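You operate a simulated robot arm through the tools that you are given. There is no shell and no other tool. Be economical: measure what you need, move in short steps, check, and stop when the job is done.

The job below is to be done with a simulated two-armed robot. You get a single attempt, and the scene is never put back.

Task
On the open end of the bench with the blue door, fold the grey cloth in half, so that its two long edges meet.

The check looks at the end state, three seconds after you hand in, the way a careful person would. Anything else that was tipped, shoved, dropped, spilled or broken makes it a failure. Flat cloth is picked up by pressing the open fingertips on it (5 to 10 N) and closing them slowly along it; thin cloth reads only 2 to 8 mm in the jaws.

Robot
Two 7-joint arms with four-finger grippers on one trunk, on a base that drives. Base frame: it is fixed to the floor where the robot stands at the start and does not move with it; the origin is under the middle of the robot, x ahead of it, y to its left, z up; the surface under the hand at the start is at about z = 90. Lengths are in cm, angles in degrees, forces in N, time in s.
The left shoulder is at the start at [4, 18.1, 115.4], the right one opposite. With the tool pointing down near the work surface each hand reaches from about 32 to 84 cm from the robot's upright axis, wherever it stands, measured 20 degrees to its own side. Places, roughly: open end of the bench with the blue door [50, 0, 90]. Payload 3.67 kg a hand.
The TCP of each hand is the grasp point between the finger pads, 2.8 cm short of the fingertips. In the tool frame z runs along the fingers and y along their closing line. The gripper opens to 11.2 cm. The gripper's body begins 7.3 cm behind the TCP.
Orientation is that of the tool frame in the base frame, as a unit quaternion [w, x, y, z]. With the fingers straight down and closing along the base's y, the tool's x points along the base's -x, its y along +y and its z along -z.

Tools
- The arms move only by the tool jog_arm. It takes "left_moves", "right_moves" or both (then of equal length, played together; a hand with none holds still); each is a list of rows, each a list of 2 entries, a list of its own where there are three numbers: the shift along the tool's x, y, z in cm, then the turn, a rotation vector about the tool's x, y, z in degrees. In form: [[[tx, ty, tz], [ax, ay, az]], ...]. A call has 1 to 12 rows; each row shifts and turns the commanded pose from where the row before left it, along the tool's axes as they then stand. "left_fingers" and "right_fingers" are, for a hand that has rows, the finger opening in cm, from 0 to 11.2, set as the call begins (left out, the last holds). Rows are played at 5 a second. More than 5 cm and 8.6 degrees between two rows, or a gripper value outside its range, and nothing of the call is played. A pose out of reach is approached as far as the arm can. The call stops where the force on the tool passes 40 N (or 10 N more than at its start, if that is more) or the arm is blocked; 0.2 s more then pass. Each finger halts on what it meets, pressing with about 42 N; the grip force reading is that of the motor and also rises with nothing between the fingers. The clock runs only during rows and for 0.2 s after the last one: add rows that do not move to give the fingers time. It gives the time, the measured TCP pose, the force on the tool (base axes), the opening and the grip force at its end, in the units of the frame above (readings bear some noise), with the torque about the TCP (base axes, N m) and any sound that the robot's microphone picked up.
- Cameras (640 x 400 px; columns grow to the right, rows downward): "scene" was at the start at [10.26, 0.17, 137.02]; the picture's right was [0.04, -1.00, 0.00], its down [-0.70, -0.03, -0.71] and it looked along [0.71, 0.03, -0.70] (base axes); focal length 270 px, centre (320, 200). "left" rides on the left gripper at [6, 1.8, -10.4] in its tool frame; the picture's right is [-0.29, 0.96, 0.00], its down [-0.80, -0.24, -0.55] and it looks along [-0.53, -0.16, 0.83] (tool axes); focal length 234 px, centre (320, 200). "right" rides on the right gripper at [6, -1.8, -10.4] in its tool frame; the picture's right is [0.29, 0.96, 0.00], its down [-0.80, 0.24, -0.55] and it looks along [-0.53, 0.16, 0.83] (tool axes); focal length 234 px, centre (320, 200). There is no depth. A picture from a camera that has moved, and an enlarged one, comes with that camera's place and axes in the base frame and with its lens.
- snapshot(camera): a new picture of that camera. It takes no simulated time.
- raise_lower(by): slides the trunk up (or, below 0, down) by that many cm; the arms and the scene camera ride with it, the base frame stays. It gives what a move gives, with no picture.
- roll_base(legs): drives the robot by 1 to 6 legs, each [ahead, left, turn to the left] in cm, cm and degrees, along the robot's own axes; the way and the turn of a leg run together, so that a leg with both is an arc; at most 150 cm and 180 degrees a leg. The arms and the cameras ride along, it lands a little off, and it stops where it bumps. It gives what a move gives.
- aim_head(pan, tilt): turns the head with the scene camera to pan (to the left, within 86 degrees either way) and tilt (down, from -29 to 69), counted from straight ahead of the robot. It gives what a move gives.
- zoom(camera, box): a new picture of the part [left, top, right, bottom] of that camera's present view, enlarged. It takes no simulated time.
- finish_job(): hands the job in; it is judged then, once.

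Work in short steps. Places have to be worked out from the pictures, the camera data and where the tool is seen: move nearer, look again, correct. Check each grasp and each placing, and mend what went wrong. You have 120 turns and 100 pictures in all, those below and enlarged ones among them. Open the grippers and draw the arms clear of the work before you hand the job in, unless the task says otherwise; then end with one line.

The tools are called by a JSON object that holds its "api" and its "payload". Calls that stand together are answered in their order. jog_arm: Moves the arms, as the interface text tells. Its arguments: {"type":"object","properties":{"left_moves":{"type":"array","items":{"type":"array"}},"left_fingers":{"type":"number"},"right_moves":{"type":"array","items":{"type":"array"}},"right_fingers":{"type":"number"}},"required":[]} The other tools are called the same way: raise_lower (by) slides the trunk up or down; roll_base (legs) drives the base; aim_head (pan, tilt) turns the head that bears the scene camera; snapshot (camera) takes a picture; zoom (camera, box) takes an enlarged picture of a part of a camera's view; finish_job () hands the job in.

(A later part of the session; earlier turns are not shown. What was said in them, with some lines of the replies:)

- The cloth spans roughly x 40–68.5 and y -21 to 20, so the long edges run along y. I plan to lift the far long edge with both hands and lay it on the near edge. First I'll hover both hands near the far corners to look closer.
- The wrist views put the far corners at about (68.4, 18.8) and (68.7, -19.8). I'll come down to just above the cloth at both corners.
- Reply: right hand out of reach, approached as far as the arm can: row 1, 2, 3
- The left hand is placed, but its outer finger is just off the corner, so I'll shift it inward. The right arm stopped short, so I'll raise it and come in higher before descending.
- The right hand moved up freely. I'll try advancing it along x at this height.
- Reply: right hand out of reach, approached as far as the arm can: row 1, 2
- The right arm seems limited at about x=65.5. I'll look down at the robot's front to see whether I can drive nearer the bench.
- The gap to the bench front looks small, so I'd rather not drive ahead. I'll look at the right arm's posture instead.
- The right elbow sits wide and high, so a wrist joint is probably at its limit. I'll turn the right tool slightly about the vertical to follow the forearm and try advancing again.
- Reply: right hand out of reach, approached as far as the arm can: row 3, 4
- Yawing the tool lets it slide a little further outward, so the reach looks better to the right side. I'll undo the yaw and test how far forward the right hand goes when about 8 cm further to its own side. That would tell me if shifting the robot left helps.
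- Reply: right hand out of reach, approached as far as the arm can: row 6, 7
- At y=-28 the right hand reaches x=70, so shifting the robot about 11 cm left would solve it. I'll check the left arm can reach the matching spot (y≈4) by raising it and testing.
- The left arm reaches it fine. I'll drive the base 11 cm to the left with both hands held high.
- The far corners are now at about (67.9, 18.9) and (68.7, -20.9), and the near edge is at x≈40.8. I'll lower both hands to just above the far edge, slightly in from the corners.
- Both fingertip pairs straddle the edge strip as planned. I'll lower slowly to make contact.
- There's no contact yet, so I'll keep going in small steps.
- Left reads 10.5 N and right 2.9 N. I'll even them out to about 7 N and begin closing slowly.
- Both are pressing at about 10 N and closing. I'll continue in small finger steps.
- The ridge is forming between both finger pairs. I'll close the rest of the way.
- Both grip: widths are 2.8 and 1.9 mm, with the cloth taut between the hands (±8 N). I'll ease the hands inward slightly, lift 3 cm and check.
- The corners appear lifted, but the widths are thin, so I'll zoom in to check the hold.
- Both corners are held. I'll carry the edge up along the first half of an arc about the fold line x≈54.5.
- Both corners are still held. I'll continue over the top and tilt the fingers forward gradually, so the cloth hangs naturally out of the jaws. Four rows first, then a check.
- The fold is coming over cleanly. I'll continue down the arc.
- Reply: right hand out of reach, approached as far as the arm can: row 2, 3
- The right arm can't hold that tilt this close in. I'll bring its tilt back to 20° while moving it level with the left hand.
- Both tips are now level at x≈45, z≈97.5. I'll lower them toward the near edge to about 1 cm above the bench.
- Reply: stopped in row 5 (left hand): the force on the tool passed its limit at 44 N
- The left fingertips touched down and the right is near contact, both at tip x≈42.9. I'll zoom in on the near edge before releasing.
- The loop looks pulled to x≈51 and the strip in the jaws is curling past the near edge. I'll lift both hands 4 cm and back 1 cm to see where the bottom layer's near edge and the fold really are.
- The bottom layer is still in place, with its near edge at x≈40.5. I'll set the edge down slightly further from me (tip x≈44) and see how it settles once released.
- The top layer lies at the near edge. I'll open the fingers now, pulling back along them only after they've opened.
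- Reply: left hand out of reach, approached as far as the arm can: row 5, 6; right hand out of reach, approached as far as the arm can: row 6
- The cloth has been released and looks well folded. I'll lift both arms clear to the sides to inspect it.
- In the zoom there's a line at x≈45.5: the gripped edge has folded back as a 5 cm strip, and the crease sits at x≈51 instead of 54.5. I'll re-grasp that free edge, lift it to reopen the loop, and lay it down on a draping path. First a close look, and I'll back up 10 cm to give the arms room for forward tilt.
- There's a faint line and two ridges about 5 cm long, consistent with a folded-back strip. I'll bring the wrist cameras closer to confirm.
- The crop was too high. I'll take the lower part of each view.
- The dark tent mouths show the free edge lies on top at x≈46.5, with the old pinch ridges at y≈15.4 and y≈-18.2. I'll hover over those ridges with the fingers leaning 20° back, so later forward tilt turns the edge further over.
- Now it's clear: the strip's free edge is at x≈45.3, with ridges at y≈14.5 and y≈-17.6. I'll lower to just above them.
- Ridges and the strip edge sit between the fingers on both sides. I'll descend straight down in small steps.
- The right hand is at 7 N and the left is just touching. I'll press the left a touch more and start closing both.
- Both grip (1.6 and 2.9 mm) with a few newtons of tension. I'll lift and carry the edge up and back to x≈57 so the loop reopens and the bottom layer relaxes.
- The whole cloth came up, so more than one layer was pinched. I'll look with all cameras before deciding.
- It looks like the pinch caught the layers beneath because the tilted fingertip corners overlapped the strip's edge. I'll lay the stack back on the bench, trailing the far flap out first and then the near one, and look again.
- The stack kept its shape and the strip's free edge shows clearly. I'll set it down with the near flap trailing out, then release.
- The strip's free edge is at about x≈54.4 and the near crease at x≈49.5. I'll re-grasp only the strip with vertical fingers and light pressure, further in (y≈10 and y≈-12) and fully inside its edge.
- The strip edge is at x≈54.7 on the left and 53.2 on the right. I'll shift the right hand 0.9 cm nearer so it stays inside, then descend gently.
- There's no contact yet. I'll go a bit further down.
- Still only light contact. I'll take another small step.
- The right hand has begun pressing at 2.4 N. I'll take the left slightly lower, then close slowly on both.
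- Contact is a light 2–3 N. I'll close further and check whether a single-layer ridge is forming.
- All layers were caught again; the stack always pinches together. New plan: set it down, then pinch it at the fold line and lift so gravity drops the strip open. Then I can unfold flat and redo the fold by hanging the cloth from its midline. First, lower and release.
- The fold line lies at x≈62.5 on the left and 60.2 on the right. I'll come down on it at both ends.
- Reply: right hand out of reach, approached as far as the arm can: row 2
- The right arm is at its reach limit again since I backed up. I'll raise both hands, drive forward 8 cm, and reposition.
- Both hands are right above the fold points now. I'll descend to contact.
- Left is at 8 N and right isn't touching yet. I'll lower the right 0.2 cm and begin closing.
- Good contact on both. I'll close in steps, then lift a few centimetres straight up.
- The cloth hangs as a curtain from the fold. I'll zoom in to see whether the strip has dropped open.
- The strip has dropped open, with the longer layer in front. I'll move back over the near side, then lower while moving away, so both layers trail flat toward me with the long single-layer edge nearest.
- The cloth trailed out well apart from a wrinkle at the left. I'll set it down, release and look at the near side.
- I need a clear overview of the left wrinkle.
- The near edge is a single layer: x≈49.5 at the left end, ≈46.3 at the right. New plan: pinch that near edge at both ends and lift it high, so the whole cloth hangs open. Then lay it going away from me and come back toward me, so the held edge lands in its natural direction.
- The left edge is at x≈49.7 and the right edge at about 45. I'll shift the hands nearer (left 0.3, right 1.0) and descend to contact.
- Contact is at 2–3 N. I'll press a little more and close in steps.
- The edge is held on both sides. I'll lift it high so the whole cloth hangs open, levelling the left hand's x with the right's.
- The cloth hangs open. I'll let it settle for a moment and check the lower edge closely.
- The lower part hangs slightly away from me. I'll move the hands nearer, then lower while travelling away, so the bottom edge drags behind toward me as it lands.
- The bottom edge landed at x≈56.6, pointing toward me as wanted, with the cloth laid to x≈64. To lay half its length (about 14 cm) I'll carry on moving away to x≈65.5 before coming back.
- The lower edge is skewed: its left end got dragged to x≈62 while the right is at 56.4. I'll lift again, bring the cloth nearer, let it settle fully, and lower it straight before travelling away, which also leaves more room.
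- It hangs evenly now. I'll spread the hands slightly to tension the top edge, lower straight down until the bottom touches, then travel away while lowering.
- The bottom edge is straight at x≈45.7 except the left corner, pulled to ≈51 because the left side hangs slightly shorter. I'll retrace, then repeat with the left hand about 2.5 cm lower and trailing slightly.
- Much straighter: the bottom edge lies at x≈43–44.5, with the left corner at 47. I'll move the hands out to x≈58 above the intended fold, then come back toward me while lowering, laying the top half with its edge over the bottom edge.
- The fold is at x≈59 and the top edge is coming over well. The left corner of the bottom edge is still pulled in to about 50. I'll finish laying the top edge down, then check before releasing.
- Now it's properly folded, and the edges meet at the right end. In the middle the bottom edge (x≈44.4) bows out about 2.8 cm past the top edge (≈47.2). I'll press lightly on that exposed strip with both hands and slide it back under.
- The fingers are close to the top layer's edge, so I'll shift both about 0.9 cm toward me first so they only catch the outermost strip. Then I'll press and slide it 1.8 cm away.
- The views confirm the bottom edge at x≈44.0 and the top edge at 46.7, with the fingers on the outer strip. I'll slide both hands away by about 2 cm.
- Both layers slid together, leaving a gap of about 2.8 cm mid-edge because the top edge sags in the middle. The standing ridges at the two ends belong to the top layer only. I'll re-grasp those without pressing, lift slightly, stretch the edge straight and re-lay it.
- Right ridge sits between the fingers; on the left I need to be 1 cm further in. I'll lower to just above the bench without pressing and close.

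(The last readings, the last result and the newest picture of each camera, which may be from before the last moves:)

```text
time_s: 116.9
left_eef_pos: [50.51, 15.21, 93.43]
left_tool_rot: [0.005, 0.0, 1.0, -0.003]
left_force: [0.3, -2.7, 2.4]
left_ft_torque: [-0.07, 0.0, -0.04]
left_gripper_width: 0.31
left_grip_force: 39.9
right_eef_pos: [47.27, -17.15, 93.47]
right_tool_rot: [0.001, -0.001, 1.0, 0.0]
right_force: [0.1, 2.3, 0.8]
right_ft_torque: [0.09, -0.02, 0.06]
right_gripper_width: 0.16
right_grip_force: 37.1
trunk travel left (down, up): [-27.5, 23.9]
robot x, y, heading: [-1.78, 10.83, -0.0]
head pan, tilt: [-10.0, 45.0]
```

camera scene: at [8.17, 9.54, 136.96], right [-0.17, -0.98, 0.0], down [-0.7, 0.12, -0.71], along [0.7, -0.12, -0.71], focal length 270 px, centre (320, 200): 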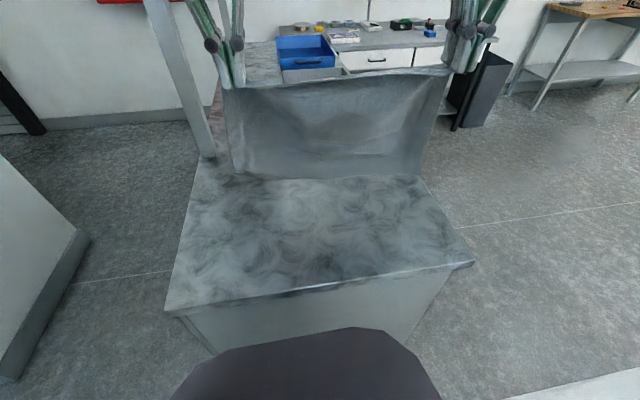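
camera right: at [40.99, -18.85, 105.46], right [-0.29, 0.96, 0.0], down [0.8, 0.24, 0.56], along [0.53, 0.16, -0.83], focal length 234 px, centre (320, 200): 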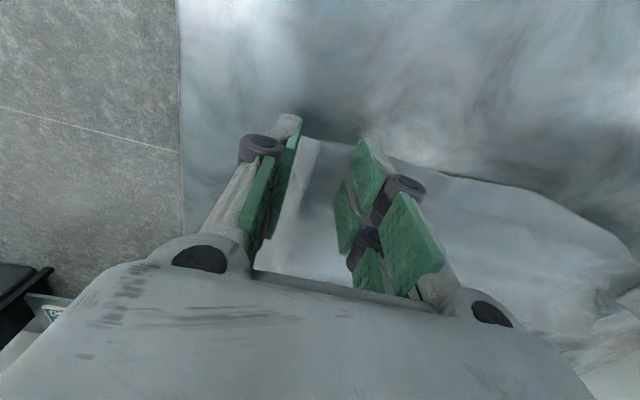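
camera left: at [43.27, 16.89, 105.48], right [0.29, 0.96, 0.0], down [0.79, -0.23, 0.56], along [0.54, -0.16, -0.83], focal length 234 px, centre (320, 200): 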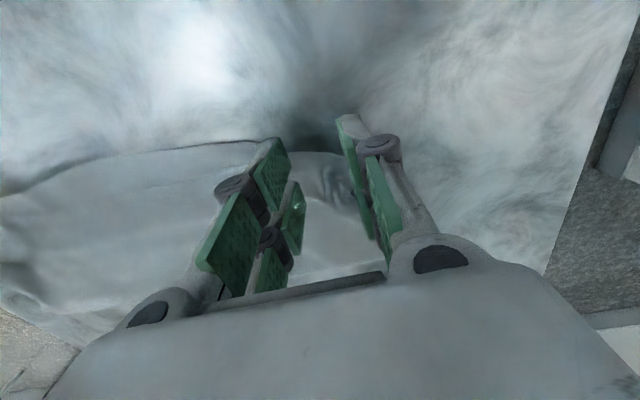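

Both closed on cloth (3.1 and 1.6 mm) with some tension between. I'll lift 5 cm and check that only the top layer rises.

{"api": "jog_arm", "payload": {"left_moves": [[[-0.3, 0, -1.5], [0, 0, 0]], [[-0.5, 0, -1.5], [0, 0, 0]], [[-0.5, 0.2, -2], [0, 0, 0]], [[0, 0, 0], [0, 0, 0]]], "right_moves": [[[-0.3, 0, -1.5], [0, 0, 0]], [[-0.5, 0, -1.5], [0, 0, 0]], [[-0.5, -0.2, -2], [0, 0, 0]], [[0, 0, 0], [0, 0, 0]]]}}

{"api": "zoom", "payload": {"camera": "scene", "box": [210, 130, 450, 280]}}

```text
time_s: 117.9
left_eef_pos: [51.78, 15.27, 98.33]
left_tool_rot: [0.006, -0.001, 1.0, -0.004]
left_force: [-0.6, -4.9, 0.9]
left_ft_torque: [-0.15, 0.05, -0.01]
left_gripper_width: 0.36
left_grip_force: 40.4
right_eef_pos: [48.75, -17.22, 98.41]
right_tool_rot: [0.001, 0.0, 1.0, 0.0]
right_force: [0.0, 4.9, -0.6]
right_ft_torque: [0.14, -0.03, 0.06]
right_gripper_width: 0.21
right_grip_force: 38.2
trunk travel left (down, up): [-27.5, 23.9]
robot x, y, heading: [-2.27, 10.83, 0.0]
head pan, tilt: [-10.0, 45.0]
```

```text
2.67 times, centred on (330, 205) of scene
camera zoom: at [8.22, 9.52, 136.95], right [-0.17, -0.98, 0.0], down [-0.7, 0.12, -0.71], along [0.7, -0.12, -0.71], focal length 719 px, centre (293, 187)
```

zoom: 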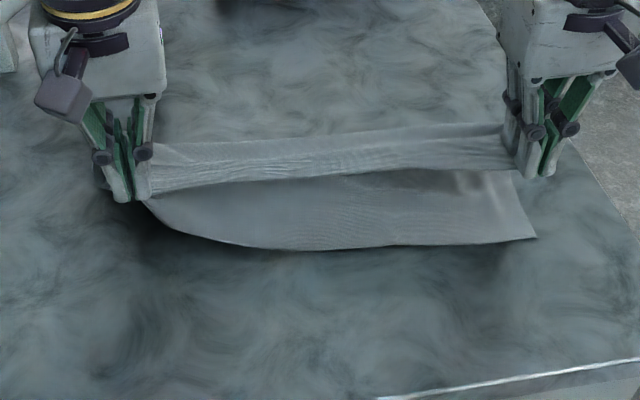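

On the right only the top layer is held. On the left both layers' corners are held together, which is fine since they should meet there. I'll lay the edge back toward me with slight stretch, drawing the left end of both edges into line (x≈46).

{"api": "jog_arm", "payload": {"left_moves": [[[1.3, 0.1, 0.9], [0, 0, 0]], [[1.3, 0.1, 1.2], [0, 0, 0]], [[1.3, 0, 1.3], [0, 0, 0]], [[1.3, 0, 1.4], [0, 0, 0]], [[0, 0, 0.2], [0, 0, 0]], [[0, 0, 0], [0, 0, 0]]], "right_moves": [[[0.74, -0.1, 0.9], [0, 0, 0]], [[0.74, -0.1, 1.2], [0, 0, 0]], [[0.74, 0, 1.3], [0, 0, 0]], [[0.74, 0, 1.4], [0, 0, 0]], [[0, 0, 0.2], [0, 0, 0]], [[0, 0, 0], [0, 0, 0]]]}}

{"api": "zoom", "payload": {"camera": "scene", "box": [210, 130, 450, 280]}}

```text
time_s: 119.3
left_eef_pos: [46.32, 15.39, 93.43]
left_tool_rot: [0.005, 0.0, 1.0, -0.003]
left_force: [0.3, -7.4, 3.1]
left_ft_torque: [-0.22, -0.05, -0.03]
left_gripper_width: 0.33
left_grip_force: 40.4
right_eef_pos: [45.58, -17.5, 93.38]
right_tool_rot: [0.002, 0.0, 1.0, 0.0]
right_force: [0.4, 7.3, 0.5]
right_ft_torque: [0.19, 0.0, 0.11]
right_gripper_width: 0.26
right_grip_force: 38.0
trunk travel left (down, up): [-27.5, 23.9]
robot x, y, heading: [-2.28, 10.85, 0.4]
head pan, tilt: [-10.0, 45.0]
```

```text
2.67 times, centred on (330, 205) of scene
camera zoom: at [8.16, 9.53, 136.96], right [-0.17, -0.98, 0.0], down [-0.7, 0.12, -0.71], along [0.7, -0.12, -0.71], focal length 719 px, centre (293, 187)
```

zoom: 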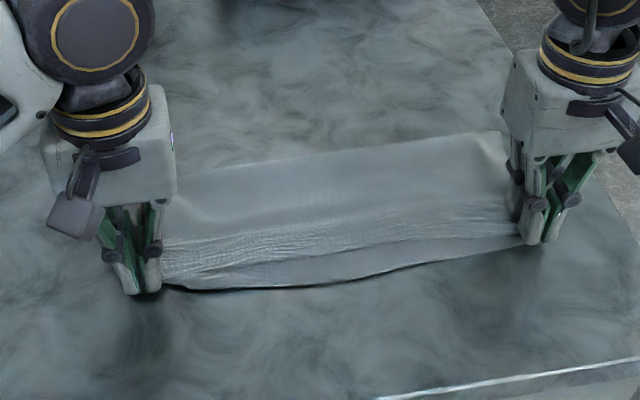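

The edges now meet at both ends, with the bottom edge bowing out about 3 cm mid-length. I'll hop the held top edge a little nearer (lift 2.5 cm, about 1.2 cm toward me, down again) to even this out.

{"api": "jog_arm", "payload": {"left_moves": [[[-0.3, 0, -1.2], [0, 0, 0]], [[0, 0.05, -1.3], [0, 0, 0]], [[0.4, 0.05, 0], [0, 0, 0]], [[0.4, 0, 0.6], [0, 0, 0]], [[0.4, 0, 0.9], [0, 0, 0]], [[0.2, 0, 1.0], [0, 0, 0]], [[0, 0, 0], [0, 0, 0]]], "right_moves": [[[-0.3, 0, -1.2], [0, 0, 0]], [[0, -0.05, -1.3], [0, 0, 0]], [[0.6, -0.05, 0], [0, 0, 0]], [[0.5, 0, 0.6], [0, 0, 0]], [[0.4, 0, 0.9], [0, 0, 0]], [[0.2, 0, 1.0], [0, 0, 0]], [[0, 0, 0], [0, 0, 0]]]}}

{"api": "jog_arm", "payload": {"left_moves": [[[0, 0, 0], [0, 0, 0]], [[0, 0, 0], [0, 0, 0]], [[0, 0, -1], [0, 0, 0]], [[0, 0, -2], [0, 0, 0]], [[0, 0, -3], [0, 0, 0]], [[0, 3, -3], [0, 0, 0]], [[0, 4, -2], [0, 0, 0]], [[0, 4, 0], [0, 0, 0]]], "right_moves": [[[0, 0, 0], [0, 0, 0]], [[0, 0, 0], [0, 0, 0]], [[0, 0, -1], [0, 0, 0]], [[0, 0, -2], [0, 0, 0]], [[0, 0, -3], [0, 0, 0]], [[0, -3, -3], [0, 0, 0]], [[0, -4, -2], [0, 0, 0]], [[0, -4, 0], [0, 0, 0]]], "left_fingers": 3.2, "right_fingers": 3.2}}

{"api": "zoom", "payload": {"camera": "scene", "box": [220, 150, 440, 288]}}

```text
time_s: 120.9
left_eef_pos: [45.2, 15.67, 93.26]
left_tool_rot: [0.005, -0.002, 1.0, -0.004]
left_force: [0.7, -9.2, 3.2]
left_ft_torque: [-0.3, -0.04, -0.02]
left_gripper_width: 0.33
left_grip_force: 41.0
right_eef_pos: [44.23, -17.53, 93.46]
right_tool_rot: [0.001, -0.001, 1.0, 0.0]
right_force: [-1.0, 9.7, 0.0]
right_ft_torque: [0.27, 0.02, 0.14]
right_gripper_width: 0.31
right_grip_force: 41.9
trunk travel left (down, up): [-27.5, 23.9]
robot x, y, heading: [-1.96, 10.86, 0.4]
head pan, tilt: [-10.0, 45.0]
```

```text
time_s: 122.7
left_eef_pos: [45.18, 26.65, 104.23]
left_tool_rot: [0.006, 0.0, 1.0, -0.004]
left_force: [0.4, 1.1, 0.5]
left_ft_torque: [0.0, -0.03, 0.0]
left_gripper_width: 3.21
left_grip_force: 0.0
right_eef_pos: [44.58, -28.56, 104.46]
right_tool_rot: [0.001, -0.001, 1.0, 0.001]
right_force: [-0.7, -0.6, 0.7]
right_ft_torque: [0.03, -0.02, 0.02]
right_gripper_width: 3.19
right_grip_force: 0.1
trunk travel left (down, up): [-27.5, 23.9]
robot x, y, heading: [-1.88, 11.33, 0.1]
head pan, tilt: [-10.0, 45.0]
```

```text
2.90 times, centred on (330, 219) of scene
camera zoom: at [8.15, 9.52, 136.96], right [-0.17, -0.98, 0.0], down [-0.7, 0.12, -0.71], along [0.7, -0.12, -0.71], focal length 782 px, centre (291, 145)
```

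zoom: 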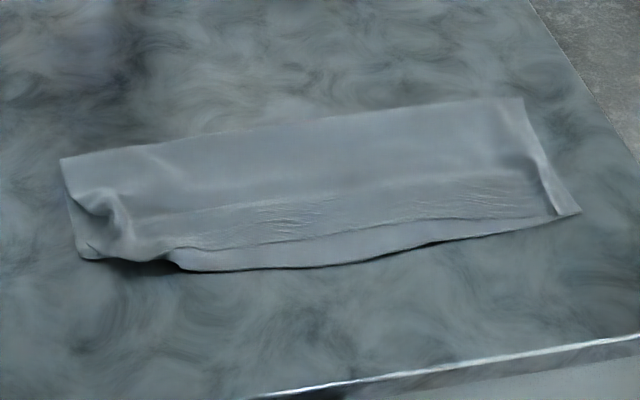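

The cloth lies folded lengthwise. The long edges meet at both ends, with up to about 2.6 cm of the lower edge showing mid-length, and nothing else was touched. I have no pictures left to steer a finer correction, so I'll draw the open hands further clear.

{"api": "jog_arm", "payload": {"left_moves": [[[0, 2, -3], [0, 0, 0]], [[0, 2, -3], [0, 0, 0]], [[0, 0, 0], [0, 0, 0]]], "right_moves": [[[0, -2, -3], [0, 0, 0]], [[0, -2, -3], [0, 0, 0]], [[0, 0, 0], [0, 0, 0]]], "left_fingers": 6, "right_fingers": 6}}

{"api": "finish_job", "payload": {}}

```text
time_s: 123.5
left_eef_pos: [45.19, 30.63, 110.04]
left_tool_rot: [0.004, 0.0, 1.0, -0.003]
left_force: [0.1, 0.1, 0.5]
left_ft_torque: [0.0, 0.0, -0.02]
left_gripper_width: 6.01
left_grip_force: 0.0
right_eef_pos: [44.47, -32.34, 110.49]
right_tool_rot: [0.0, 0.001, 1.0, 0.0]
right_force: [-0.3, 0.2, -0.1]
right_ft_torque: [0.02, 0.03, 0.0]
right_gripper_width: 6.02
right_grip_force: 0.1
trunk travel left (down, up): [-27.5, 23.9]
robot x, y, heading: [-1.98, 11.15, 0.0]
head pan, tilt: [-10.0, 45.0]
```

```text
The job is handed in.
```

I handed the job in with the grey cloth folded lengthwise, but the fold is not exact: the long edges meet at both ends, the lower edge shows by up to about 2.6 cm mid-length, and a wrinkle remains at the left end.
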